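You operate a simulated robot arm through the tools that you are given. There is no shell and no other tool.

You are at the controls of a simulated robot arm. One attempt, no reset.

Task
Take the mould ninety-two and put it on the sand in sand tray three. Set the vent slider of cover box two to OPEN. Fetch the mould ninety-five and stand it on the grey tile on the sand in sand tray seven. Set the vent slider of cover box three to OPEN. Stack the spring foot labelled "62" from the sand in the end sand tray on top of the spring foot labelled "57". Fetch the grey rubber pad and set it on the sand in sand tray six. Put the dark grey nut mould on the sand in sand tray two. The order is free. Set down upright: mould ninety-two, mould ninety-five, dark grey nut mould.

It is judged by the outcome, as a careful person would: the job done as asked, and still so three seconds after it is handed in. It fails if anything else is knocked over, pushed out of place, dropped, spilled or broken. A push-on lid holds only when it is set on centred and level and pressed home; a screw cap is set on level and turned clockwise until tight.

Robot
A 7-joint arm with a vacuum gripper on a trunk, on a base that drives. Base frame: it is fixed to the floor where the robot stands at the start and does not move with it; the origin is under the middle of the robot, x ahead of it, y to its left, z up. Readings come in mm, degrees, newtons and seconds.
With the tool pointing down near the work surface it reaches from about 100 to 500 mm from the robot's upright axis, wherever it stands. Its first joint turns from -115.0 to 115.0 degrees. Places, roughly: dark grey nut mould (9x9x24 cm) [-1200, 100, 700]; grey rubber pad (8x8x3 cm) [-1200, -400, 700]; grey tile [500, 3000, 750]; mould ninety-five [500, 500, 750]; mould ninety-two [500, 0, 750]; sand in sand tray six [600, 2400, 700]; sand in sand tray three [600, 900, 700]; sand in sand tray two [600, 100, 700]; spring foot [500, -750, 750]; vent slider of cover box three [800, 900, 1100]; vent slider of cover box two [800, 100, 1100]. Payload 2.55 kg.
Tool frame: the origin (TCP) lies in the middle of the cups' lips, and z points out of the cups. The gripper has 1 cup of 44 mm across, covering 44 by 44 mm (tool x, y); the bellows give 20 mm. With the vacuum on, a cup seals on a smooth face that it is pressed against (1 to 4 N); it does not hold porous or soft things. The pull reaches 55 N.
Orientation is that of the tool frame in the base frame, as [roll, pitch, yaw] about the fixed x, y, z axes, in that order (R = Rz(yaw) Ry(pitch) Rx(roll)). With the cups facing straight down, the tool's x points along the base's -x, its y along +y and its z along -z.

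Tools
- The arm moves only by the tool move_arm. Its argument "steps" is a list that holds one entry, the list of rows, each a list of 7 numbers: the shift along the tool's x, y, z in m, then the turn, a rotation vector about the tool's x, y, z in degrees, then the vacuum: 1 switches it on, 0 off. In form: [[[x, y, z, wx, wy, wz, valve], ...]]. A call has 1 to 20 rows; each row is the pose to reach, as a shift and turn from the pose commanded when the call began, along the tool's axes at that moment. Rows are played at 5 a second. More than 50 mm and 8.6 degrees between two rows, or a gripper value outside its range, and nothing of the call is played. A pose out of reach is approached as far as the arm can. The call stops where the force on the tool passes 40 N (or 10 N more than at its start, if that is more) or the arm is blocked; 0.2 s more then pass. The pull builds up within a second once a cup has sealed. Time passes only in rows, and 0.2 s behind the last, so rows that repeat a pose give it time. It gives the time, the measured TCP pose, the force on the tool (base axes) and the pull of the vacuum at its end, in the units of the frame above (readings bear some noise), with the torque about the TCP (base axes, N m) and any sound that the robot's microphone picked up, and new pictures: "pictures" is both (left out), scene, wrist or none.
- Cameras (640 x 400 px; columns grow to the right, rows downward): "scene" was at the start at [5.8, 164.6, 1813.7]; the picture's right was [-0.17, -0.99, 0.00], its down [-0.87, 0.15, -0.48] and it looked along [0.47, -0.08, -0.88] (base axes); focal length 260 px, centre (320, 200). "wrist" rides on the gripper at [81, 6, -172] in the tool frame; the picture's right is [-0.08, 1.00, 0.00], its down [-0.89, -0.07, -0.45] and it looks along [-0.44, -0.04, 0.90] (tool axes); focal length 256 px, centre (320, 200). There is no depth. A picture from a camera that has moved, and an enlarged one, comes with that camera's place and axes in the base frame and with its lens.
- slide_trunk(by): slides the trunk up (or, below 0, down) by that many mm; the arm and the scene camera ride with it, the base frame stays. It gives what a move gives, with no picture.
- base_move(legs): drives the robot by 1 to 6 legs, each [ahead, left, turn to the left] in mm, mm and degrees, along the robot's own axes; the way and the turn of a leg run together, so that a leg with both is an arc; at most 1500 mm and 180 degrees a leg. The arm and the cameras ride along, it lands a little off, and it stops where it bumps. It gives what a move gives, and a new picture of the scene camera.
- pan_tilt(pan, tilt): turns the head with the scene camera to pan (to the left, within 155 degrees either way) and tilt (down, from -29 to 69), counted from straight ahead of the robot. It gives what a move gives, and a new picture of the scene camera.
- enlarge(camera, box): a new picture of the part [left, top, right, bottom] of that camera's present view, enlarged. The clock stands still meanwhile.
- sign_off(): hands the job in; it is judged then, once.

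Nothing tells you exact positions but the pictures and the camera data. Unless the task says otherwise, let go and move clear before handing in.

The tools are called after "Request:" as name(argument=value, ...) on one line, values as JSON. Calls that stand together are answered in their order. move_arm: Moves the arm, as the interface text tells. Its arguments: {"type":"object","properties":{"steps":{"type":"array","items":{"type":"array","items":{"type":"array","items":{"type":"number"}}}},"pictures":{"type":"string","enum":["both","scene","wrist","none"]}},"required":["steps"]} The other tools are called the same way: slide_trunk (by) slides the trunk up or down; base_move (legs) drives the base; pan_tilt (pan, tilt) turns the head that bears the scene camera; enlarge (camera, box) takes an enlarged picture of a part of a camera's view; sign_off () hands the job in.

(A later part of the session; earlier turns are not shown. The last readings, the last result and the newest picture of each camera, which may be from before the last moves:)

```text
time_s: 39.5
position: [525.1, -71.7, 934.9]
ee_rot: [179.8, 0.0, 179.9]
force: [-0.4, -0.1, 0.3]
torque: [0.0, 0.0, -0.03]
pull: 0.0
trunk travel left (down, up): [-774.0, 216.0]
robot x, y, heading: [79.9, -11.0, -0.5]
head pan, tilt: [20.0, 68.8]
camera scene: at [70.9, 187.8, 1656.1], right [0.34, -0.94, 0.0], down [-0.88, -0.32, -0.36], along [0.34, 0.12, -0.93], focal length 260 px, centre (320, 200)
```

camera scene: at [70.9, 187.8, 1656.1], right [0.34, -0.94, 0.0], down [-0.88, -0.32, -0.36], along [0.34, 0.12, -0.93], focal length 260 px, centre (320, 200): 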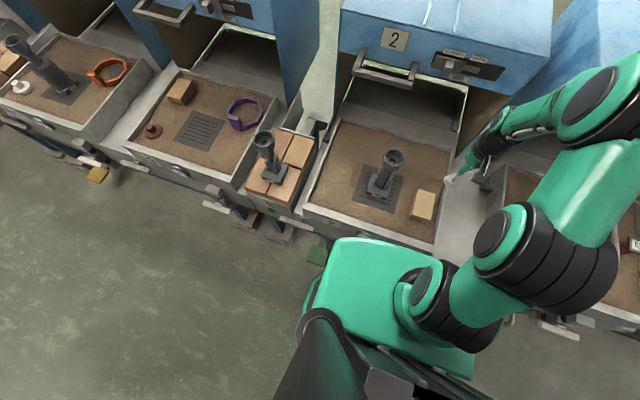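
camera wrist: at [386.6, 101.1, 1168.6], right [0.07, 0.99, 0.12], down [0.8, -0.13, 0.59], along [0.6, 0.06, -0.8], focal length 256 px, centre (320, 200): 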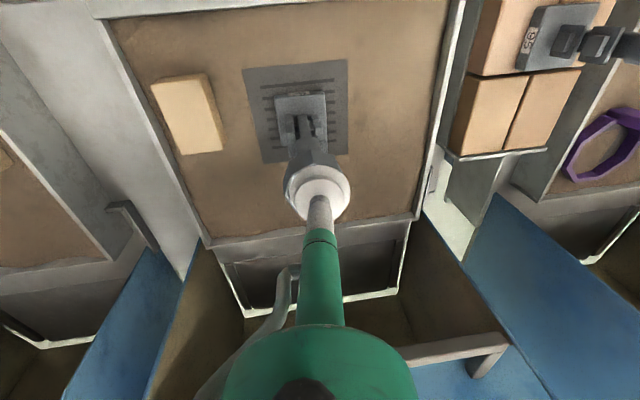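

Reach is fine here. Next I'll raise to about z=1020 and test moving left toward mould 92's line without tilting.

Request:
move_arm(steps=[[[0.01, 0, -0.03, 0, 0, 0, 0], [0.02, 0, -0.06, 0, 0, 0, 0], [0.03, 0, -0.09, 0, 0, 0, 0], [0.03, 0.03, -0.09, 0, 0, 0, 0], [0.03, 0.06, -0.09, 0, 0, 0, 0], [0.03, 0.09, -0.09, 0, 0, 0, 0], [0.03, 0.09, -0.09, 0, 0, 0, 0]]], pictures="none")

Request:
move_arm(steps=[[[0, 0.03, 0, 0, 0, 0, 0], [0, 0.06, 0, 0, 0, 0, 0], [0, 0.09, 0, 0, 0, 0, 0], [0, 0.095, 0, 0, 0, 0, 0], [0, 0.095, 0, 0, 0, 0, 0]]], pictures="both")

```text
time_s: 41.1
position: [497.4, 19.0, 1025.3]
ee_rot: [179.8, 0.0, 179.8]
force: [0.0, 0.7, -0.4]
torque: [-0.01, 0.0, 0.0]
pull: 0.1
trunk travel left (down, up): [-774.0, 216.0]
robot x, y, heading: [76.7, -3.7, -0.1]
head pan, tilt: [20.0, 68.8]
```

```text
time_s: 42.3
position: [498.2, 113.2, 1025.0]
ee_rot: [179.9, 0.0, 179.8]
force: [0.3, -0.3, 0.8]
torque: [-0.02, 0.02, -0.02]
pull: 0.1
trunk travel left (down, up): [-774.0, 216.0]
robot x, y, heading: [77.8, -6.6, -0.1]
head pan, tilt: [20.0, 68.8]
camera scene: at [71.4, 188.1, 1656.1], right [0.34, -0.94, 0.0], down [-0.88, -0.32, -0.36], along [0.34, 0.12, -0.93], focal length 260 px, centre (320, 200)
camera wrist: at [417.5, 120.6, 1197.7], right [0.08, 1.0, 0.0], down [0.89, -0.07, 0.44], along [0.44, -0.03, -0.9], focal length 256 px, centre (320, 200)
```

scene: 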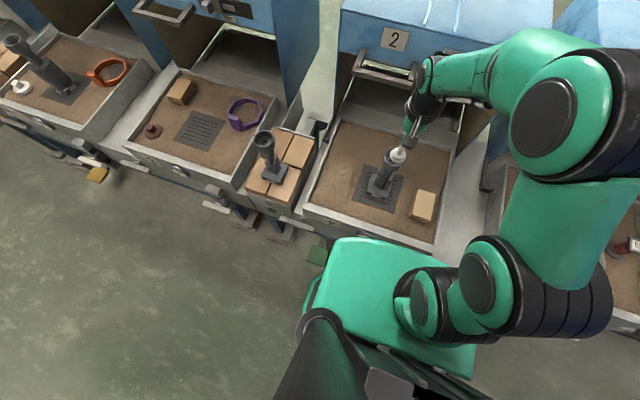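
wrist: 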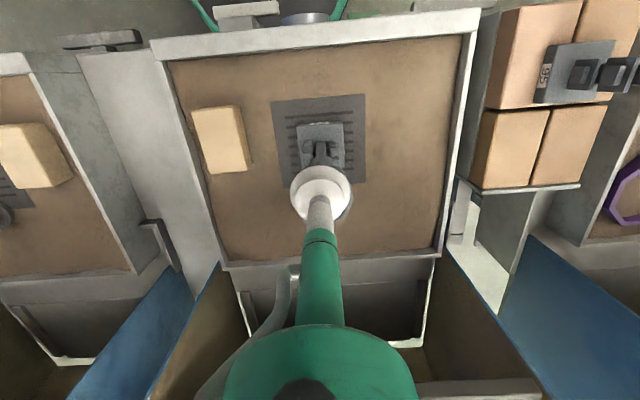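

The posture now works: TCP is at (498, 113, 1025) and level. I'll move forward above the head at x≈530 and check alignment.

Request:
move_arm(steps=[[[-0.016, 0, 0, 0, 0, 0, 0], [-0.032, 0, 0.02, 0, 0, 0, 0], [-0.032, 0, 0.04, 0, 0, 0, 0], [-0.032, 0, 0.045, 0, 0, 0, 0]]], pictures="none")

Request:
enlarge(camera="wrist", box=[250, 100, 390, 250])

Request:
enlarge(camera="scene", box=[350, 110, 450, 210])

```text
time_s: 43.3
position: [530.0, 113.9, 979.1]
ee_rot: [179.8, 0.1, 179.9]
force: [-0.1, 0.7, -0.4]
torque: [0.05, 0.0, 0.02]
pull: 0.0
trunk travel left (down, up): [-774.0, 216.0]
robot x, y, heading: [78.8, -6.6, -0.1]
head pan, tilt: [20.0, 68.8]
```

```text
2.67 times, centred on (320, 175) of wrist
camera zoom: at [449.1, 119.8, 1151.5], right [0.08, 1.0, 0.0], down [0.89, -0.07, 0.45], along [0.44, -0.03, -0.9], focal length 683 px, centre (320, 267)
```

zoom: 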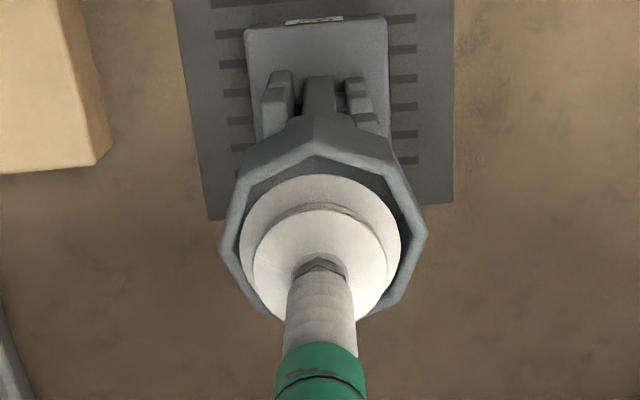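

```text
4.00 times, centred on (400, 160) of scene
camera zoom: at [71.5, 187.8, 1656.1], right [0.34, -0.94, 0.0], down [-0.88, -0.32, -0.36], along [0.34, 0.12, -0.93], focal length 1040 px, centre (0, 360)
```

zoom: 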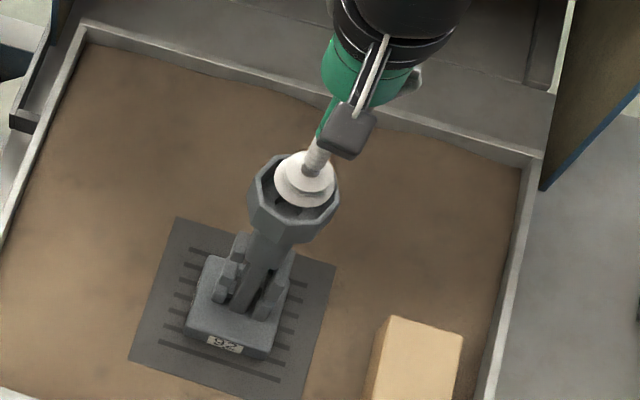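

The cup is over the head. I'll zoom tighter to measure centring.

Request:
enlarge(camera="wrist", box=[276, 130, 364, 226])

Request:
enlarge(camera="scene", box=[376, 140, 412, 180])

```text
4.17 times, centred on (320, 178) of wrist
camera zoom: at [449.1, 119.8, 1151.5], right [0.08, 1.0, 0.0], down [0.89, -0.07, 0.45], along [0.44, -0.03, -0.9], focal length 1067 px, centre (320, 292)
```

zoom: 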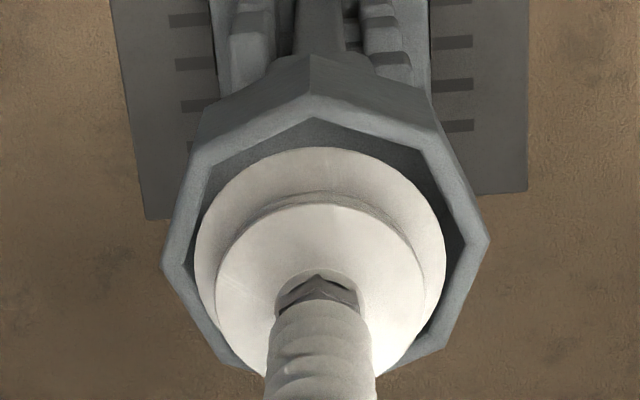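

```text
10.00 times, centred on (394, 160) of scene
camera zoom: at [71.5, 187.8, 1656.1], right [0.34, -0.94, 0.0], down [-0.88, -0.32, -0.36], along [0.34, 0.12, -0.93], focal length 2600 px, centre (-420, 600)
```

zoom: 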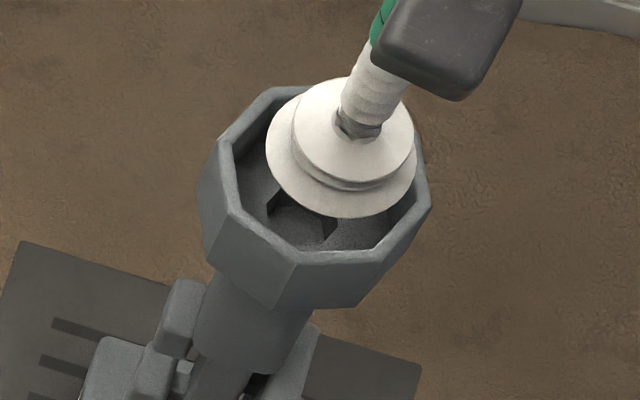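

The head centre lies about 5–6 mm further ahead than the cup. I'll shift that much and recheck before lowering.

Request:
move_arm(steps=[[[-0.003, 0.0005, 0, 0, 0, 0, 0], [-0.0055, 0.001, 0, 0, 0, 0, 0], [-0.0055, 0.001, 0.008, 0, 0, 0, 0], [-0.0055, 0.001, 0.012, 0, 0, 0, 0]]], pictures="none")

Request:
enlarge(camera="wrist", box=[276, 130, 364, 226])

Request:
enlarge(camera="scene", box=[376, 140, 412, 180])

```text
time_s: 44.3
position: [533.6, 114.0, 967.5]
ee_rot: [179.8, -0.2, 180.0]
force: [-0.6, -0.6, 0.0]
torque: [-0.01, 0.0, -0.03]
pull: 0.0
trunk travel left (down, up): [-774.0, 216.0]
robot x, y, heading: [79.2, -8.9, 0.1]
head pan, tilt: [20.0, 68.8]
```

```text
4.17 times, centred on (320, 178) of wrist
camera zoom: at [454.0, 120.8, 1140.1], right [0.08, 1.0, 0.0], down [0.89, -0.07, 0.44], along [0.44, -0.03, -0.9], focal length 1067 px, centre (320, 292)
```

zoom: 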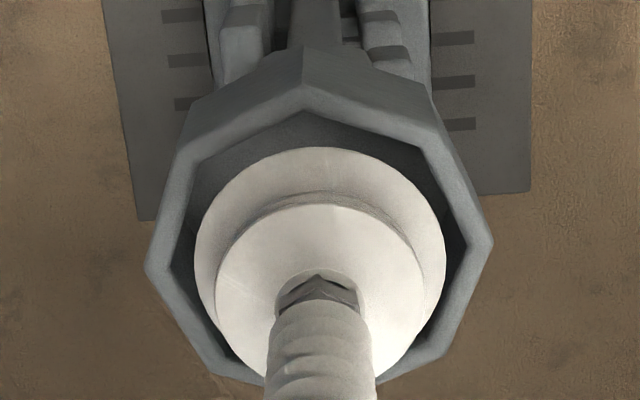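

```text
10.00 times, centred on (394, 160) of scene
camera zoom: at [71.3, 187.8, 1656.1], right [0.34, -0.94, 0.0], down [-0.88, -0.32, -0.36], along [0.34, 0.12, -0.93], focal length 2600 px, centre (-420, 600)
```

zoom: 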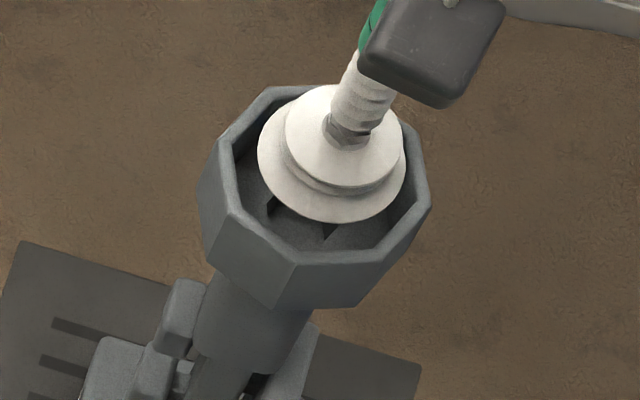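

The cup is centred within about 1 mm and 10 mm above the rim. I'll lower it into the head with the vacuum on, watching the force.

Request:
move_arm(steps=[[[0, 0, 0.006, 0, 0, 0, 1], [0, 0, 0.012, 0, 0, 0, 1], [0, 0, 0.018, 0, 0, 0, 1], [0, 0, 0.022, 0, 0, 0, 1], [0, 0, 0.026, 0, 0, 0, 1], [0, 0, 0.03, 0, 0, 0, 1]]], pictures="none")

```text
time_s: 45.7
position: [533.7, 115.4, 937.2]
ee_rot: [179.8, -0.1, 180.0]
force: [0.0, -0.4, 0.1]
torque: [-0.01, 0.01, 0.0]
pull: 0.0
trunk travel left (down, up): [-774.0, 216.0]
robot x, y, heading: [73.4, -4.0, -0.3]
head pan, tilt: [20.0, 68.8]
```

Request:
move_arm(steps=[[[0, 0, 0.003, 0, 0, 0, 1], [0, 0, 0.006, 0, 0, 0, 1], [0, 0, 0.009, 0, 0, 0, 1], [0, 0, 0.011, 0, 0, 0, 1], [0, 0, 0.011, 0, 0, 0, 1]]], pictures="none")

```text
time_s: 46.9
position: [534.5, 113.4, 926.4]
ee_rot: [179.8, -0.1, 179.9]
force: [-0.1, 0.3, 0.3]
torque: [-0.03, 0.04, 0.01]
pull: 54.9
trunk travel left (down, up): [-774.0, 216.0]
robot x, y, heading: [76.2, -3.4, -0.1]
head pan, tilt: [20.0, 68.8]
```

The cup sealed inside the head (pull 54.9 N). I'll lift mould 92 a little straight up and check the seal.

Request:
move_arm(steps=[[[0, 0, -0.005, 0, 0, 0, 1], [0, 0, -0.015, 0, 0, 0, 1], [0, 0, -0.03, 0, 0, 0, 1], [0, 0, -0.045, 0, 0, 0, 1], [0, 0, -0.06, 0, 0, 0, 1], [0, 0, -0.06, 0, 0, 0, 1]]], pictures="both")

```text
time_s: 48.3
position: [535.2, 115.0, 985.7]
ee_rot: [179.8, -0.1, 179.8]
force: [0.3, 0.5, -4.0]
torque: [0.03, 0.05, 0.0]
pull: 54.8
trunk travel left (down, up): [-774.0, 216.0]
robot x, y, heading: [75.3, -2.3, -0.0]
head pan, tilt: [20.0, 68.8]
camera scene: at [72.0, 188.0, 1656.1], right [0.34, -0.94, 0.0], down [-0.88, -0.32, -0.36], along [0.34, 0.12, -0.93], focal length 260 px, centre (320, 200)
camera wrist: at [454.5, 121.0, 1158.3], right [0.08, 1.0, 0.0], down [0.89, -0.07, 0.44], along [0.44, -0.03, -0.9], focal length 256 px, centre (320, 200)
```

scene: 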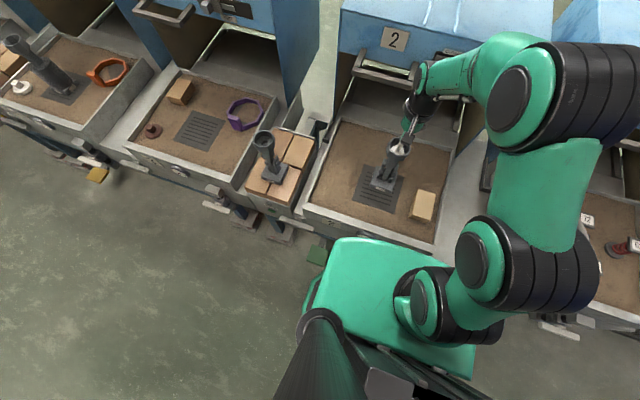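
wrist: 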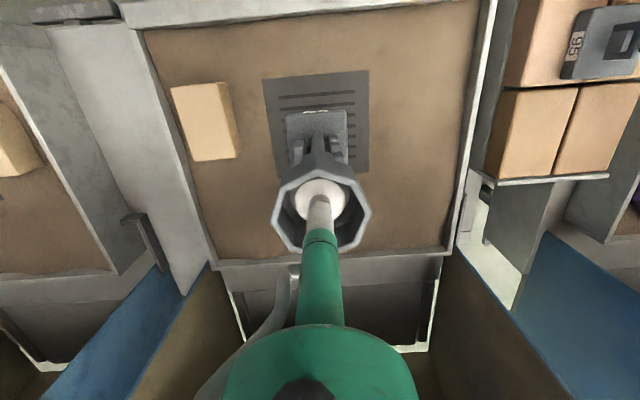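

Mould 92 is held securely (about 4 N). I'll raise the trunk by 100 mm, back the robot out and look at tray three and the area before driving along.

Request:
slide_trunk(by=100)

Request:
base_move(legs=[[-230, 0, 0]])

Request:
pan_tilt(pan=45, tilt=55)

```text
time_s: 49.6
position: [534.7, 114.8, 1084.9]
ee_rot: [179.8, 0.0, 179.9]
force: [-0.6, 0.2, -3.8]
torque: [0.0, 0.06, 0.0]
pull: 54.7
trunk travel left (down, up): [-874.0, 116.0]
robot x, y, heading: [74.9, -7.9, 0.0]
head pan, tilt: [20.0, 68.8]
```

```text
time_s: 51.4
position: [304.1, 114.4, 1085.5]
ee_rot: [179.9, 0.0, 179.8]
force: [0.1, -0.2, -4.6]
torque: [-0.01, -0.01, 0.03]
pull: 55.2
trunk travel left (down, up): [-874.0, 116.0]
robot x, y, heading: [-152.4, -7.9, -0.1]
head pan, tilt: [20.0, 68.8]
camera scene: at [-159.3, 188.4, 1756.1], right [0.34, -0.94, 0.0], down [-0.88, -0.32, -0.36], along [0.34, 0.12, -0.93], focal length 260 px, centre (320, 200)
```

scene: 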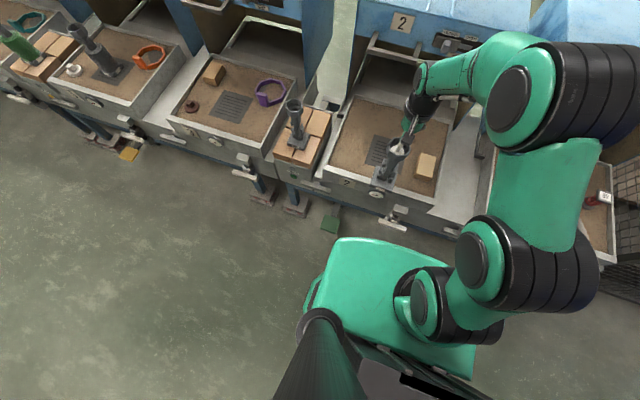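

```text
time_s: 52.2
position: [303.1, 114.6, 1085.1]
ee_rot: [179.8, -0.2, 179.7]
force: [-0.4, 0.0, -5.0]
torque: [-0.03, 0.03, 0.03]
pull: 54.5
trunk travel left (down, up): [-874.0, 116.0]
robot x, y, heading: [-154.7, -8.4, -0.2]
head pan, tilt: [45.0, 55.0]
camera scene: at [-160.0, 220.1, 1771.5], right [0.7, -0.71, 0.0], down [-0.58, -0.58, -0.57], along [0.41, 0.4, -0.82], focal length 260 px, centre (320, 200)
```

scene: 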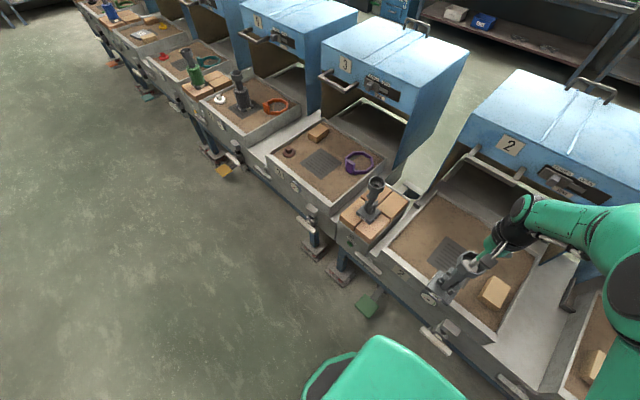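

The lane in front of the trays is clear at x≈-150. I'll drive left about 630 mm to stand in front of tray three's right half.

Request:
base_move(legs=[[0, 631, 0]])

Request:
pan_tilt(pan=0, tilt=60)

```text
time_s: 55.8
position: [300.5, 753.5, 1084.6]
ee_rot: [179.8, 0.0, -179.4]
force: [-0.1, 0.0, -4.3]
torque: [-0.01, 0.02, 0.01]
pull: 55.0
trunk travel left (down, up): [-874.0, 116.0]
robot x, y, heading: [-153.5, 628.6, 0.5]
head pan, tilt: [45.0, 55.0]
camera scene: at [-166.0, 853.9, 1771.5], right [0.71, -0.7, 0.0], down [-0.57, -0.59, -0.57], along [0.4, 0.41, -0.82], focal length 260 px, centre (320, 200)
```

scene: 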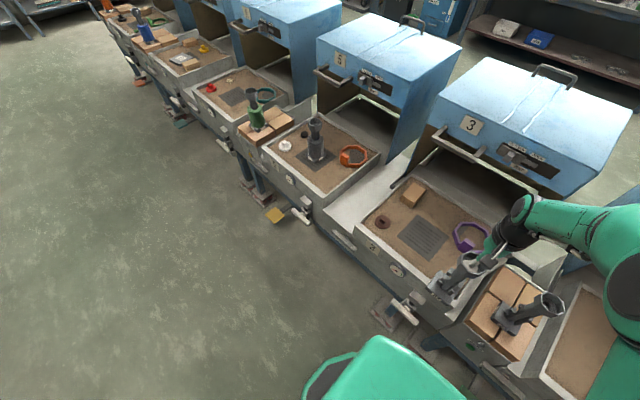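

```text
time_s: 56.9
position: [299.0, 753.8, 1086.0]
ee_rot: [179.9, 0.0, -179.4]
force: [0.0, 0.2, -4.0]
torque: [0.0, 0.07, 0.02]
pull: 55.1
trunk travel left (down, up): [-874.0, 116.0]
robot x, y, heading: [-157.2, 625.4, 1.0]
head pan, tilt: [0.0, 60.0]
camera scene: at [-149.7, 802.9, 1765.5], right [0.01, -1.0, 0.0], down [-0.87, -0.01, -0.5], along [0.5, 0.01, -0.87], focal length 260 px, centre (320, 200)
```

scene: 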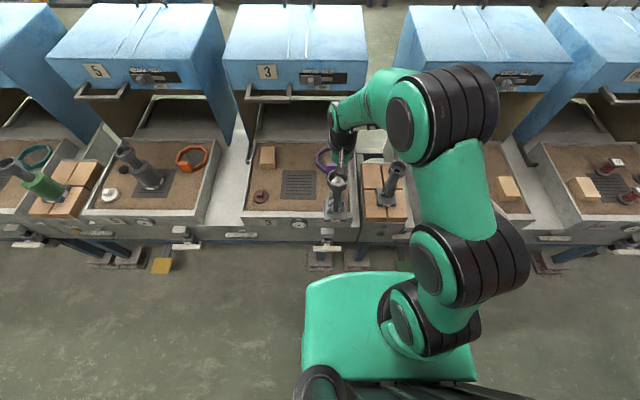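

Tray three is in front. I'll zoom on it to measure the free patch of sand.

Request:
enlarge(camera="scene", box=[230, 120, 430, 250])

```text
3.08 times, centred on (330, 185) of scene
camera zoom: at [-149.7, 802.9, 1765.5], right [0.01, -1.0, 0.0], down [-0.87, -0.01, -0.5], along [0.5, 0.01, -0.87], focal length 800 px, centre (289, 246)
```

zoom: 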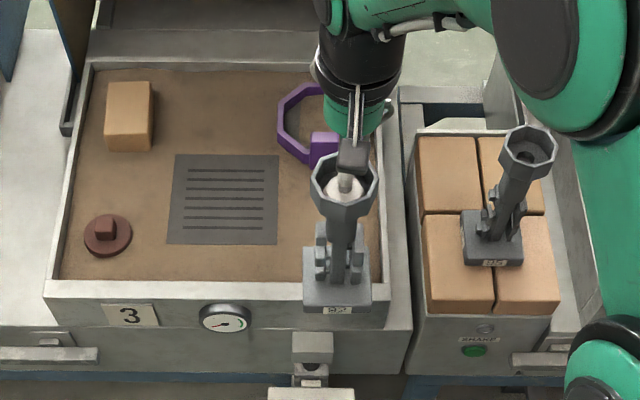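

Free sand for mould 92: centre about (475, 757), between the tile (y≥833) and the tray's right wall (y≈680). I'll drive ahead about 160 mm.

Request:
base_move(legs=[[160, 0, -0.8]])

Request:
enlarge(camera="scene", box=[230, 120, 430, 260])

```text
time_s: 58.3
position: [462.1, 747.3, 1084.9]
ee_rot: [179.9, -0.2, 179.8]
force: [0.8, 0.2, -4.9]
torque: [0.01, 0.04, 0.01]
pull: 54.9
trunk travel left (down, up): [-874.0, 116.0]
robot x, y, heading: [4.7, 627.0, -0.4]
head pan, tilt: [0.0, 60.0]
camera scene: at [14.2, 803.1, 1765.5], right [-0.01, -1.0, 0.0], down [-0.87, 0.0, -0.5], along [0.5, 0.0, -0.87], focal length 260 px, centre (320, 200)
```

scene: 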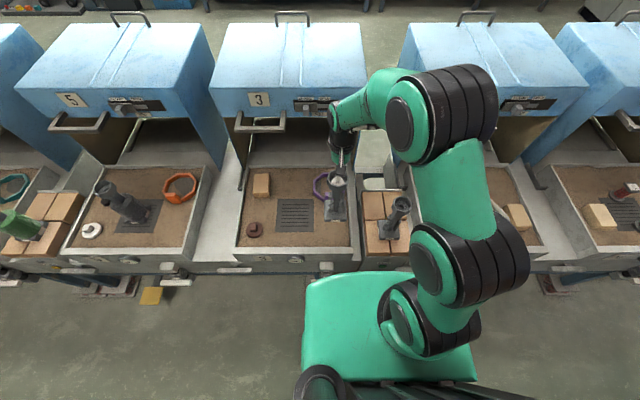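

```text
2.86 times, centred on (330, 190) of scene
camera zoom: at [14.2, 803.1, 1765.5], right [-0.01, -1.0, 0.0], down [-0.87, 0.0, -0.5], along [0.5, 0.0, -0.87], focal length 743 px, centre (291, 229)
```

zoom: 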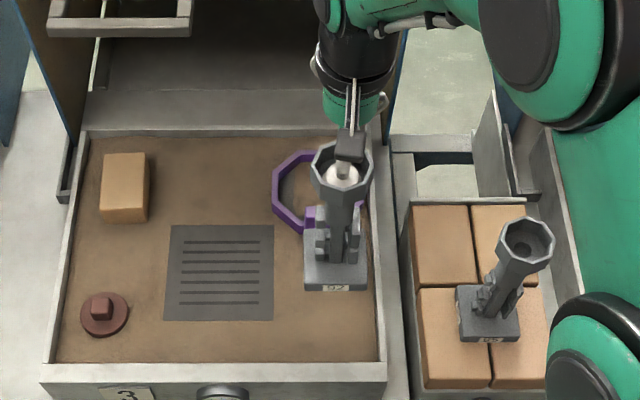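

TCP is at (462, 747). I'll shift 13 mm ahead, lower with the trunk, then set down gently with the arm.

Request:
move_arm(steps=[[[-0.006, 0.0015, 0, 0, 0, 0, 1], [-0.013, 0.003, 0, 0, 0, 0, 1], [-0.013, 0.003, 0, 0, 0, 0, 1]]], pictures="none")

Request:
slide_trunk(by=-140)

Request:
enlarge(camera="wrist", box=[140, 0, 500, 250])

Request:
enlarge(camera="scene", box=[200, 80, 460, 260])

```text
time_s: 59.1
position: [473.3, 750.8, 1086.3]
ee_rot: [179.8, -0.1, 179.7]
force: [-0.8, 0.0, -4.4]
torque: [0.02, 0.05, -0.02]
pull: 55.3
trunk travel left (down, up): [-874.0, 116.0]
robot x, y, heading: [3.1, 626.5, -0.4]
head pan, tilt: [0.0, 60.0]
```

```text
time_s: 60.8
position: [474.6, 749.1, 945.2]
ee_rot: [179.8, 0.0, 179.7]
force: [0.5, 0.2, -3.7]
torque: [-0.01, 0.06, -0.01]
pull: 55.0
trunk travel left (down, up): [-734.0, 256.0]
robot x, y, heading: [4.3, 626.9, -0.4]
head pan, tilt: [0.0, 60.0]
```

```text
1.60 times, centred on (320, 125) of wrist
camera zoom: at [394.7, 756.8, 1118.2], right [0.08, 1.0, 0.0], down [0.89, -0.08, 0.44], along [0.44, -0.04, -0.9], focal length 410 px, centre (320, 320)
```

zoom: 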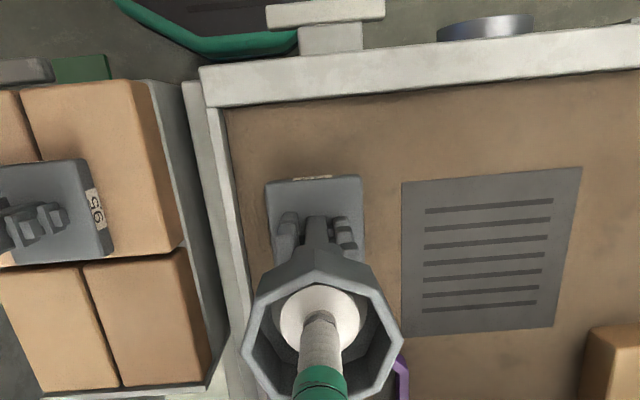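

```text
2.22 times, centred on (330, 170) of scene
camera zoom: at [13.4, 803.0, 1625.6], right [-0.01, -1.0, 0.0], down [-0.87, 0.0, -0.5], along [0.5, 0.0, -0.87], focal length 578 px, centre (298, 267)
```

zoom: 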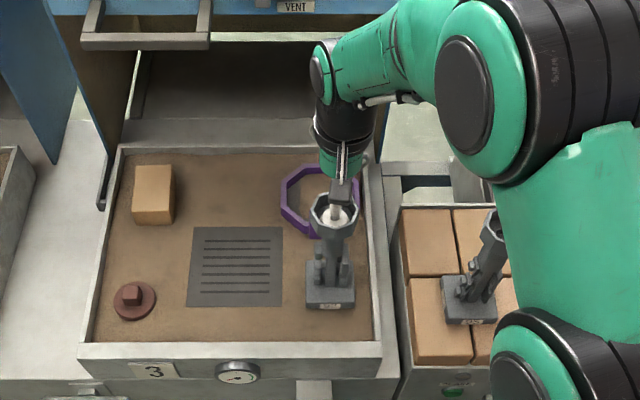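

The footprint is clear of wall, tile and ring. Lowering the last ~20 mm slowly.

Request:
move_arm(steps=[[[0, 0, 0.004, 0, 0, 0, 1], [0, 0, 0.008, 0, 0, 0, 1], [0, 0, 0.011, 0, 0, 0, 1], [0, 0, 0.014, 0, 0, 0, 1], [0, 0, 0.017, 0, 0, 0, 1]]], pictures="none")

```text
time_s: 62.0
position: [474.3, 749.6, 927.8]
ee_rot: [179.9, -0.1, 179.7]
force: [-0.1, -0.3, -4.7]
torque: [0.0, 0.0, -0.01]
pull: 54.4
trunk travel left (down, up): [-734.0, 256.0]
robot x, y, heading: [2.8, 625.3, -0.2]
head pan, tilt: [0.0, 60.0]
```

Request:
move_arm(steps=[[[0, 0, 0.002, 0, 0, 0, 1], [0, 0, 0.004, 0, 0, 0, 1], [0, 0, 0.006, 0, 0, 0, 1], [0, 0, 0.006, 0, 0, 0, 1]]], pictures="none")

```text
time_s: 63.0
position: [475.4, 749.5, 925.1]
ee_rot: [179.6, 0.3, 179.6]
force: [0.9, -3.1, 14.4]
torque: [0.11, 0.39, 0.03]
pull: 54.6
trunk travel left (down, up): [-734.0, 256.0]
robot x, y, heading: [1.6, 630.7, -0.2]
head pan, tilt: [0.0, 60.0]
```

Contact at TCP z≈925. I'll ease up to nearly zero force, then release and rise straight up.

Request:
move_arm(steps=[[[0, 0, -0.002, 0, 0, 0, 1], [0, 0, -0.003, 0, 0, 0, 1], [0, 0, -0.003, 0, 0, 0, 0], [0, 0, -0.003, 0, 0, 0, 0], [0, 0, -0.003, 0, 0, 0, 0], [0, 0, -0.003, 0, 0, 0, 0], [0, 0, -0.003, 0, 0, 0, 0]]], pictures="none")

```text
time_s: 64.6
position: [476.0, 748.6, 925.3]
ee_rot: [179.9, -0.1, 179.7]
force: [1.0, -1.4, 0.0]
torque: [0.0, 0.02, 0.01]
pull: 0.1
trunk travel left (down, up): [-734.0, 256.0]
robot x, y, heading: [4.9, 628.3, -0.1]
head pan, tilt: [0.0, 60.0]
```

Request:
move_arm(steps=[[[0, 0, -0.005, 0, 0, 0, 0], [0, 0, -0.015, 0, 0, 0, 0], [0, 0, -0.03, 0, 0, 0, 0], [0, 0, -0.05, 0, 0, 0, 0], [0, 0, -0.08, 0, 0, 0, 0], [0, 0, -0.11, 0, 0, 0, 0]]], pictures="both")

```text
time_s: 66.0
position: [475.7, 747.7, 1034.4]
ee_rot: [179.9, -0.1, 179.6]
force: [-0.4, 0.1, 0.2]
torque: [0.0, -0.01, 0.02]
pull: 0.1
trunk travel left (down, up): [-734.0, 256.0]
robot x, y, heading: [7.1, 627.5, 0.2]
head pan, tilt: [0.0, 60.0]
camera scene: at [15.2, 803.6, 1625.6], right [-0.01, -1.0, 0.0], down [-0.87, 0.0, -0.5], along [0.5, 0.0, -0.87], focal length 260 px, centre (320, 200)
camera wrist: at [395.9, 754.8, 1207.9], right [0.09, 1.0, 0.0], down [0.89, -0.08, 0.44], along [0.44, -0.04, -0.9], focal length 256 px, centre (320, 200)
```

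scene: 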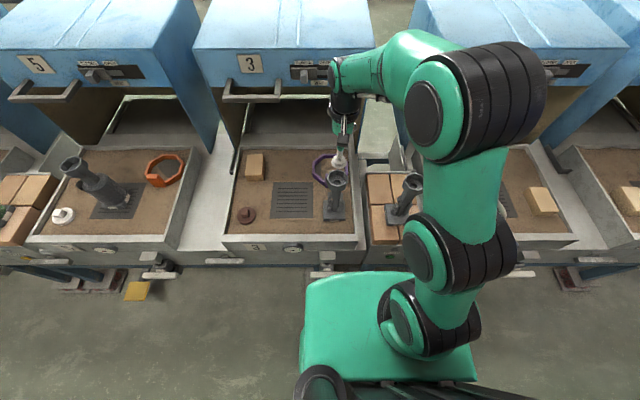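
wrist: 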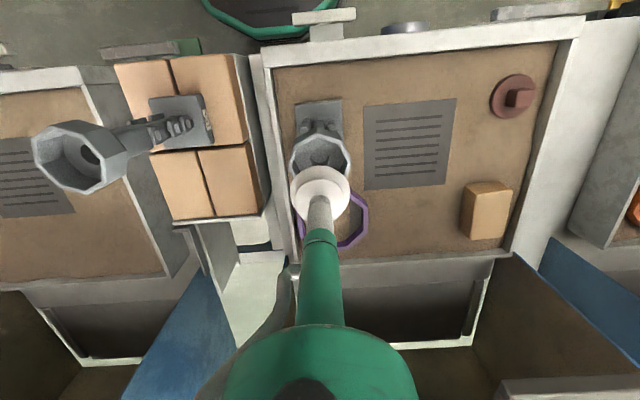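

Mould 92 stands upright on tray three's sand. Now I'll examine box three's vent slider (and box two's) to plan pushing the knob.

Request:
enlarge(camera="scene", box=[215, 30, 365, 120])

Request:
pan_tilt(pan=10, tilt=35)

Request:
enlarge(camera="scene", box=[230, 110, 450, 250])

```text
4.27 times, centred on (290, 75) of scene
camera zoom: at [15.2, 803.6, 1625.6], right [-0.01, -1.0, 0.0], down [-0.87, 0.0, -0.5], along [0.5, 0.0, -0.87], focal length 1109 px, centre (448, 733)
```

zoom: 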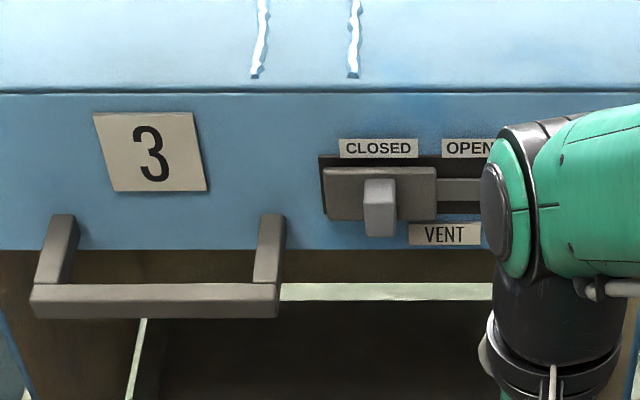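

```text
time_s: 66.9
position: [474.4, 747.5, 1034.1]
ee_rot: [179.8, -0.1, 179.6]
force: [0.3, 1.0, 0.4]
torque: [-0.04, 0.0, 0.02]
pull: 0.2
trunk travel left (down, up): [-734.0, 256.0]
robot x, y, heading: [4.4, 629.0, -0.5]
head pan, tilt: [10.0, 35.0]
camera scene: at [33.3, 818.2, 1659.7], right [0.17, -0.99, 0.0], down [-0.57, -0.1, -0.82], along [0.81, 0.14, -0.57], focal length 260 px, centre (320, 200)
```

scene: 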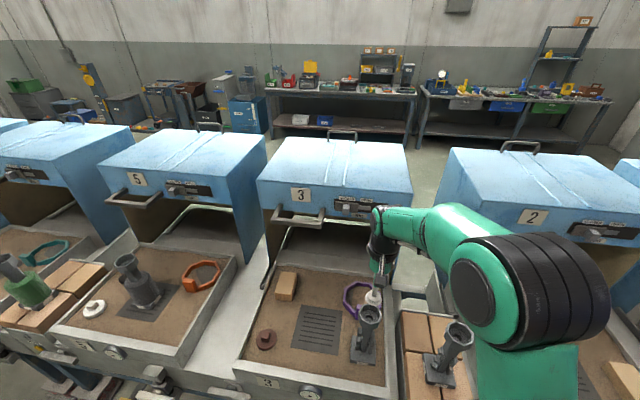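

```text
2.86 times, centred on (340, 180) of scene
camera zoom: at [33.3, 818.2, 1659.7], right [0.17, -0.99, 0.0], down [-0.57, -0.1, -0.82], along [0.81, 0.14, -0.57], focal length 743 px, centre (263, 257)
```

zoom: 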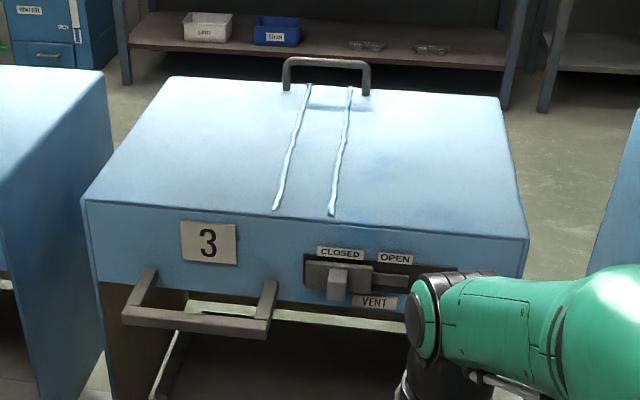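

The knob of box three's slider sits under CLOSED at roughly (800, 855, 1085); it must go right (-y) about 70 mm. I'll back the robot up to get free space for turning the tool to point forward.

Request:
base_move(legs=[[-150, 0, 0]])

Request:
move_arm(steps=[[[-0.014, 0, -0.0005, 0, -4, 0, 0], [-0.028, 0, -0.002, 0, -8, 0, 0], [-0.0416, 0, -0.0044, 0, -12, 0, 0], [-0.055, 0, -0.0077, 0, -16, 0, 0], [-0.0684, 0, -0.012, 0, -20, 0, 0]]], pictures="none")

```text
time_s: 68.2
position: [326.8, 749.3, 1036.0]
ee_rot: [179.8, 0.0, 179.7]
force: [0.2, 0.0, -0.9]
torque: [0.03, -0.05, 0.0]
pull: 0.0
trunk travel left (down, up): [-734.0, 256.0]
robot x, y, heading: [-148.1, 629.7, -0.1]
head pan, tilt: [10.0, 35.0]
camera scene: at [-115.7, 818.9, 1659.9], right [0.17, -0.99, 0.0], down [-0.56, -0.1, -0.82], along [0.81, 0.14, -0.57], focal length 260 px, centre (320, 200)
```

scene: 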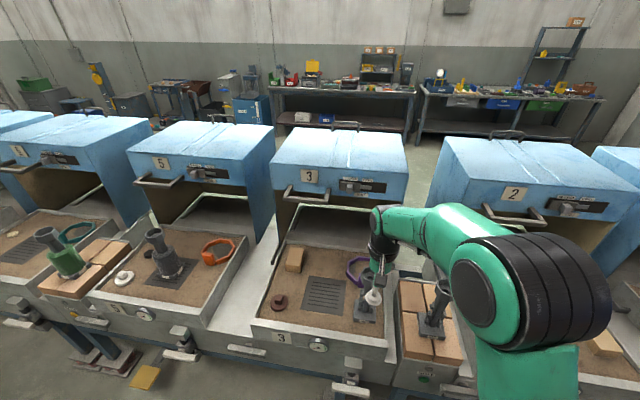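

```text
time_s: 69.5
position: [396.8, 749.1, 1047.5]
ee_rot: [179.8, 19.9, 179.6]
force: [-0.1, -0.6, 0.2]
torque: [-0.03, 0.0, 0.01]
pull: 0.0
trunk travel left (down, up): [-734.0, 256.0]
robot x, y, heading: [-145.5, 627.6, -0.3]
head pan, tilt: [10.0, 35.0]
```

Request:
move_arm(steps=[[[-0.014, 0, -0.0005, 0, -4, 0, 0], [-0.028, 0, -0.002, 0, -8, 0, 0], [-0.0416, 0, -0.0044, 0, -12, 0, 0], [-0.055, 0, -0.0077, 0, -16, 0, 0], [-0.0684, 0, -0.012, 0, -20, 0, 0]]], pictures="none")

Request:
move_arm(steps=[[[-0.014, 0, -0.0005, 0, -4, 0, 0], [-0.028, 0, -0.002, 0, -8, 0, 0], [-0.0416, 0, -0.0044, 0, -12, 0, 0], [-0.055, 0, -0.0077, 0, -16, 0, 0], [-0.0684, 0, -0.012, 0, -20, 0, 0]]], pictures="scene")

```text
time_s: 70.7
position: [455.3, 749.4, 1081.1]
ee_rot: [179.8, 40.0, 179.6]
force: [-0.5, -0.6, 0.3]
torque: [0.02, 0.0, -0.01]
pull: 0.1
trunk travel left (down, up): [-734.0, 256.0]
robot x, y, heading: [-146.9, 628.3, -0.3]
head pan, tilt: [10.0, 35.0]
```

```text
time_s: 71.8
position: [500.9, 748.8, 1137.3]
ee_rot: [179.8, 60.1, 179.5]
force: [-0.2, 0.0, 0.4]
torque: [-0.02, 0.01, 0.02]
pull: 0.1
trunk travel left (down, up): [-734.0, 256.0]
robot x, y, heading: [-142.6, 628.2, -0.2]
head pan, tilt: [10.0, 35.0]
camera scene: at [-114.2, 818.9, 1659.8], right [0.17, -0.99, 0.0], down [-0.57, -0.1, -0.82], along [0.81, 0.14, -0.57], focal length 260 px, centre (320, 200)
```

scene: 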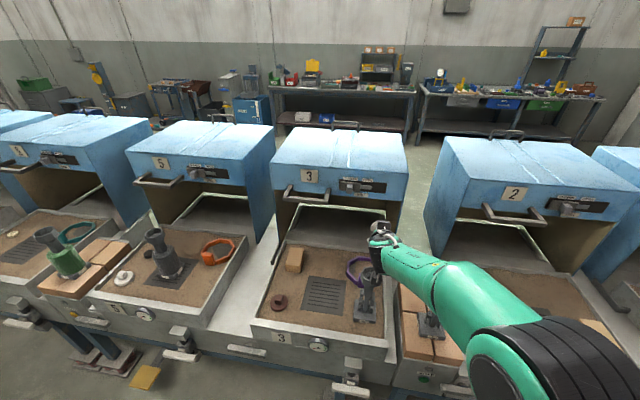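

Tilting about the wrist works well: the tool is at 60° with no reach issue. I'll test extending forward and down to the knob's height while still well back from the box.

Request:
move_arm(steps=[[[0.001, 0, 0.024, 0, 0, 0, 0], [0.0025, 0, 0.048, 0, 0, 0, 0], [0.004, 0, 0.072, 0, 0, 0, 0], [0.005, 0, 0.095, 0, 0, 0, 0], [0.005, 0, 0.095, 0, 0, 0, 0]]], pictures="scene")

```text
time_s: 73.0
position: [582.0, 749.5, 1083.2]
ee_rot: [179.6, 60.0, 179.4]
force: [-0.4, 0.0, 0.3]
torque: [0.02, 0.02, -0.03]
pull: 0.0
trunk travel left (down, up): [-734.0, 256.0]
robot x, y, heading: [-147.6, 627.7, -0.4]
head pan, tilt: [10.0, 35.0]
camera scene: at [-114.9, 818.7, 1659.9], right [0.17, -0.99, 0.0], down [-0.56, -0.1, -0.82], along [0.81, 0.14, -0.57], focal length 260 px, centre (320, 200)
```

scene: 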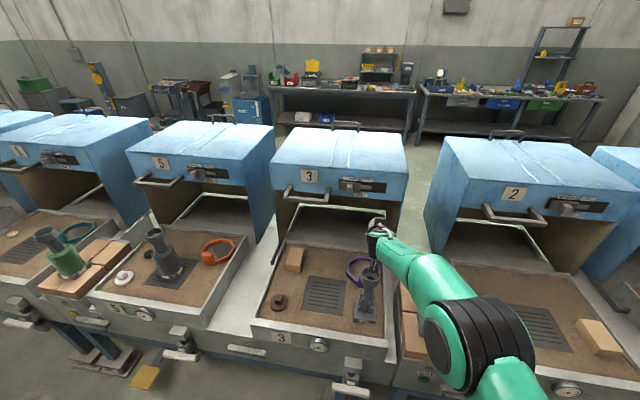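

Reach is good (robot-relative x≈729). Before driving closer to tray three I'll check the leg feet on the floor in front of it.

Request:
pan_tilt(pan=0, tilt=65)

Request:
enlarge(camera="scene", box=[180, 160, 440, 320])

Request:
enlarge(camera="wrist", box=[0, 0, 640, 400])

```text
time_s: 74.0
position: [580.7, 749.5, 1082.5]
ee_rot: [179.7, 60.0, 179.5]
force: [-0.2, 0.1, -0.4]
torque: [0.02, 0.0, 0.04]
pull: 0.0
trunk travel left (down, up): [-734.0, 256.0]
robot x, y, heading: [-143.3, 627.8, -0.2]
head pan, tilt: [0.0, 65.0]
camera scene: at [-140.2, 803.7, 1620.0], right [0.0, -1.0, 0.0], down [-0.91, 0.0, -0.42], along [0.42, 0.0, -0.91], focal length 260 px, centre (320, 200)
```

scene: 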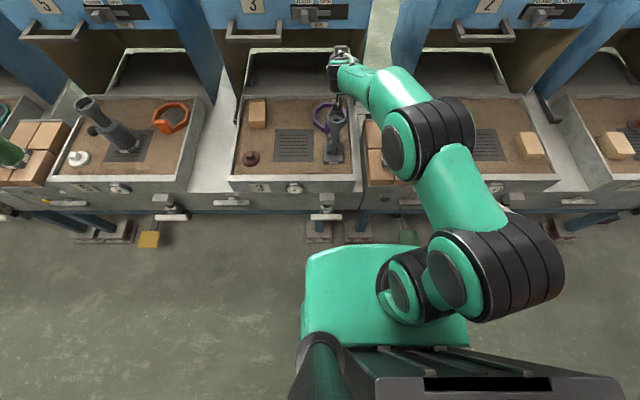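

```text
2.46 times, centred on (310, 240) of scene
camera zoom: at [-140.2, 803.7, 1620.0], right [0.0, -1.0, 0.0], down [-0.91, 0.0, -0.42], along [0.42, 0.0, -0.91], focal length 640 px, centre (345, 102)
```

zoom: 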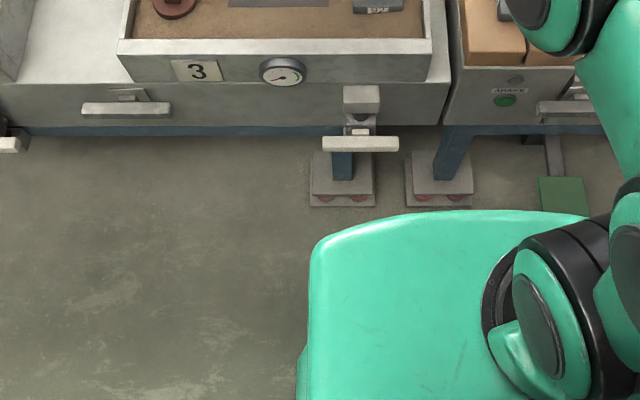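

```text
1.00 times, centred on (320, 200) of wrist (not enlarged: the box is as wide or as high as the picture)
camera zoom: at [391.8, 756.8, 1099.5], right [0.04, 1.0, 0.07], down [0.06, -0.07, 1.0], along [1.0, -0.04, -0.06], focal length 256 px, centre (320, 200)
```

zoom: 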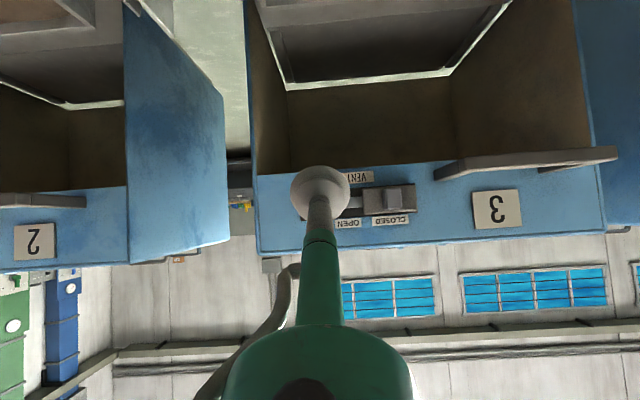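

The feet of the legs have front edges at x≈307 (y 480–640 and 730–890), so I must keep the robot at x≤30 there. I'll zoom to triangulate box three's knob.

Request:
enlarge(camera="wrist", box=[320, 150, 480, 250])

Request:
enlarge(camera="scene", box=[220, 0, 380, 60])

```text
4.00 times, centred on (400, 200) of wrist
camera zoom: at [391.8, 756.8, 1099.5], right [0.04, 1.0, 0.07], down [0.06, -0.07, 1.0], along [1.0, -0.04, -0.06], focal length 1024 px, centre (0, 200)
```

zoom: 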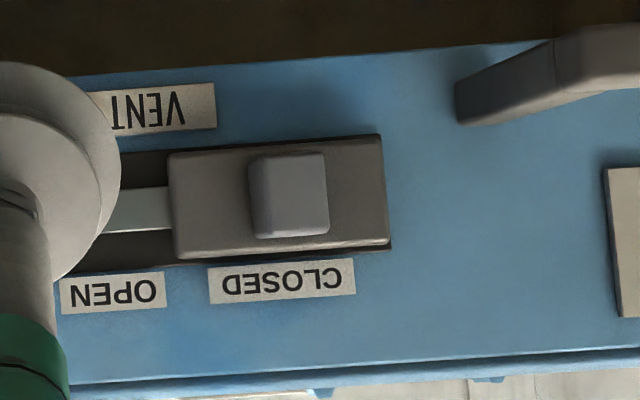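

```text
4.00 times, centred on (300, 30) of scene
camera zoom: at [-140.2, 803.7, 1620.0], right [0.0, -1.0, 0.0], down [-0.91, 0.0, -0.42], along [0.42, 0.0, -0.91], focal length 1040 px, centre (400, 880)
```

zoom: 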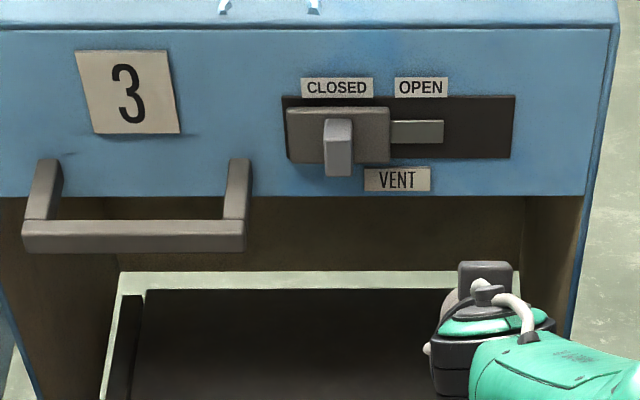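

Knob front is at about (777, 853, 1083), its left side at y≈866, with the handle ending around y≈925 and lower. I'll drive left then ahead so the cup arrives left of the knob, in front of the face.

Request:
base_move(legs=[[0, 144, 0.2]])

Request:
base_move(legs=[[150, 0, 0]])

Request:
enlarge(camera="wrist", box=[160, 100, 480, 300])

```text
time_s: 75.3
position: [581.2, 893.9, 1082.8]
ee_rot: [179.8, 60.0, 179.7]
force: [0.9, 0.5, -0.5]
torque: [0.0, 0.02, -0.03]
pull: 0.1
trunk travel left (down, up): [-734.0, 256.0]
robot x, y, heading: [-144.6, 768.5, -0.3]
head pan, tilt: [0.0, 65.0]
camera scene: at [-139.9, 947.8, 1619.8], right [0.0, -1.0, 0.0], down [-0.91, 0.0, -0.42], along [0.42, 0.0, -0.91], focal length 260 px, centre (320, 200)
```

scene: 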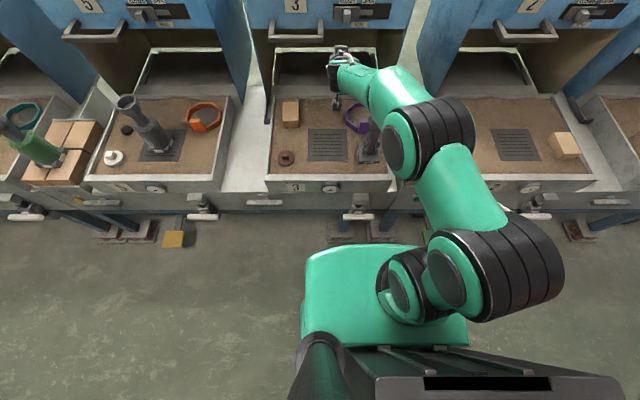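

```text
time_s: 76.7
position: [729.0, 892.8, 1082.3]
ee_rot: [179.6, 59.9, 179.6]
force: [0.5, 0.4, -0.1]
torque: [-0.05, -0.01, 0.02]
pull: 0.0
trunk travel left (down, up): [-734.0, 256.0]
robot x, y, heading: [3.3, 771.6, 0.1]
head pan, tilt: [0.0, 65.0]
camera scene: at [8.2, 946.0, 1620.0], right [0.0, -1.0, 0.0], down [-0.91, 0.0, -0.42], along [0.42, 0.0, -0.91], focal length 260 px, centre (320, 200)
```

scene: 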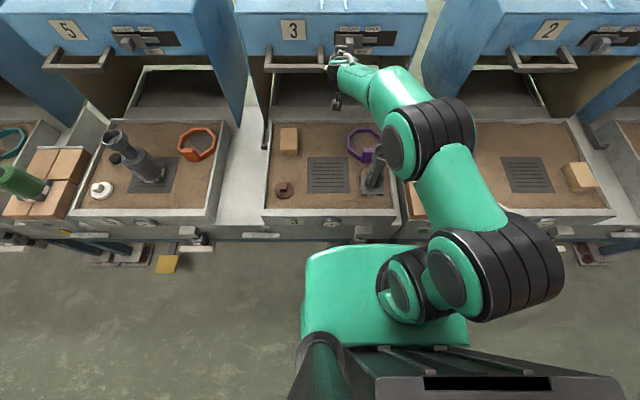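

```text
2.00 times, centred on (320, 200) of wrist
camera zoom: at [539.8, 900.6, 1098.9], right [0.04, 1.0, 0.07], down [0.06, -0.07, 1.0], along [1.0, -0.04, -0.06], focal length 512 px, centre (320, 200)
```

zoom: 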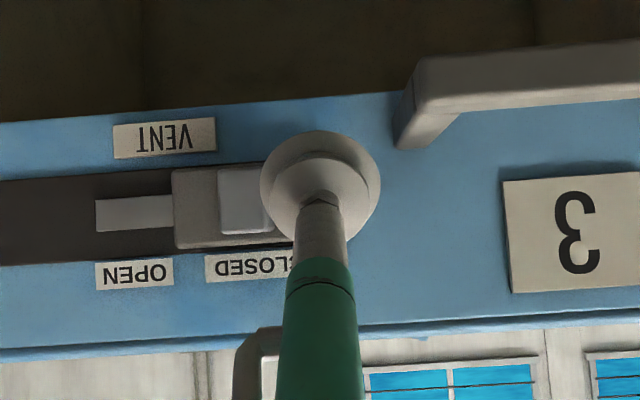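

The cup is about 5 mm to the left of the knob in y, and clear of the handle. I'll advance about 57 mm so the cup is beside the knob.

Request:
move_arm(steps=[[[-0.008, 0.003, 0.012, 0, 0, 0, 0], [-0.016, 0.003, 0.024, 0, 0, 0, 0], [-0.024, 0.003, 0.036, 0, 0, 0, 0], [-0.028, 0.003, 0.042, 0, 0, 0, 0], [-0.032, 0.003, 0.047, 0, 0, 0, 0], [-0.032, 0.003, 0.047, 0, 0, 0, 0]]], pictures="none")

Request:
enlarge(camera="wrist", box=[160, 100, 480, 300])

Request:
enlarge(camera="scene", box=[260, 0, 420, 100])

```text
time_s: 78.1
position: [785.2, 897.9, 1086.8]
ee_rot: [179.6, 60.1, 179.6]
force: [0.5, 1.0, -0.5]
torque: [0.0, -0.01, 0.0]
pull: 0.0
trunk travel left (down, up): [-734.0, 256.0]
robot x, y, heading: [2.3, 766.2, -0.2]
head pan, tilt: [0.0, 65.0]
```

```text
2.00 times, centred on (320, 200) of wrist
camera zoom: at [595.8, 903.7, 1103.9], right [0.04, 1.0, 0.07], down [0.06, -0.07, 1.0], along [1.0, -0.04, -0.06], focal length 512 px, centre (320, 200)
```

zoom: 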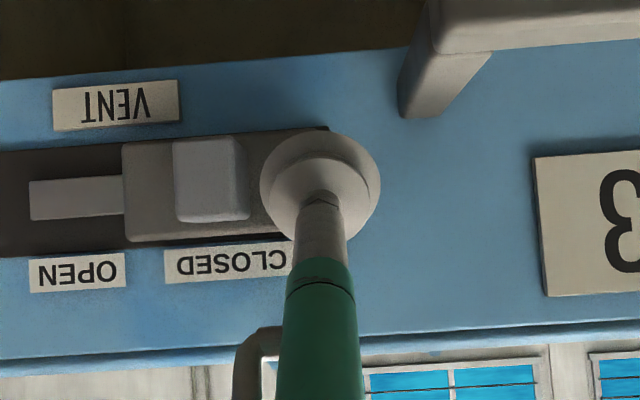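

```text
4.00 times, centred on (340, 50) of scene
camera zoom: at [6.4, 945.9, 1620.0], right [0.0, -1.0, 0.0], down [-0.91, 0.0, -0.42], along [0.42, 0.0, -0.91], focal length 1040 px, centre (240, 800)
```

zoom: 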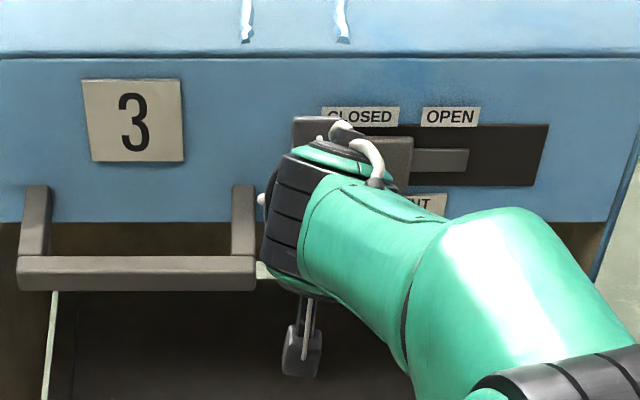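

The cup is now beside the knob. I'll go 5 mm deeper and start pushing right (-y), watching the force.

Request:
move_arm(steps=[[[-0.0025, 0, 0.0043, 0, 0, 0, 0], [-0.0025, -0.005, 0.0043, 0, 0, 0, 0], [-0.0025, -0.01, 0.0043, 0, 0, 0, 0], [-0.0025, -0.015, 0.0043, 0, 0, 0, 0], [-0.0025, -0.02, 0.0043, 0, 0, 0, 0], [-0.0025, -0.025, 0.0043, 0, 0, 0, 0], [-0.0025, -0.03, 0.0043, 0, 0, 0, 0]]], pictures="none")

Request:
enlarge(camera="wrist", box=[160, 100, 480, 300])

```text
time_s: 79.7
position: [790.3, 866.4, 1087.5]
ee_rot: [179.7, 60.1, 179.6]
force: [-0.4, 1.2, 0.5]
torque: [-0.01, -0.01, 0.0]
pull: 0.1
trunk travel left (down, up): [-734.0, 256.0]
robot x, y, heading: [4.6, 770.0, -0.1]
head pan, tilt: [0.0, 65.0]
```

```text
2.00 times, centred on (320, 200) of wrist
camera zoom: at [600.4, 874.2, 1104.0], right [0.04, 1.0, 0.07], down [0.06, -0.07, 1.0], along [1.0, -0.04, -0.06], focal length 512 px, centre (320, 200)
```

zoom: 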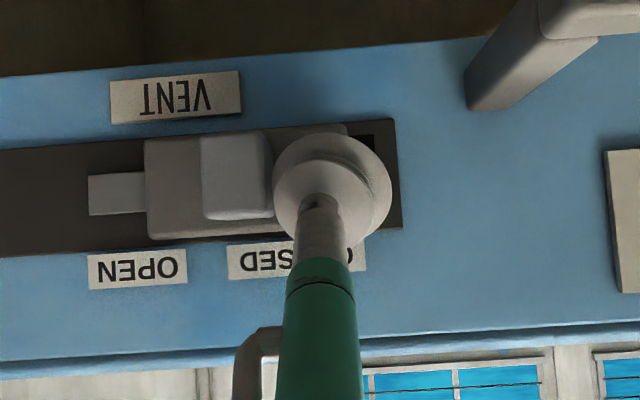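

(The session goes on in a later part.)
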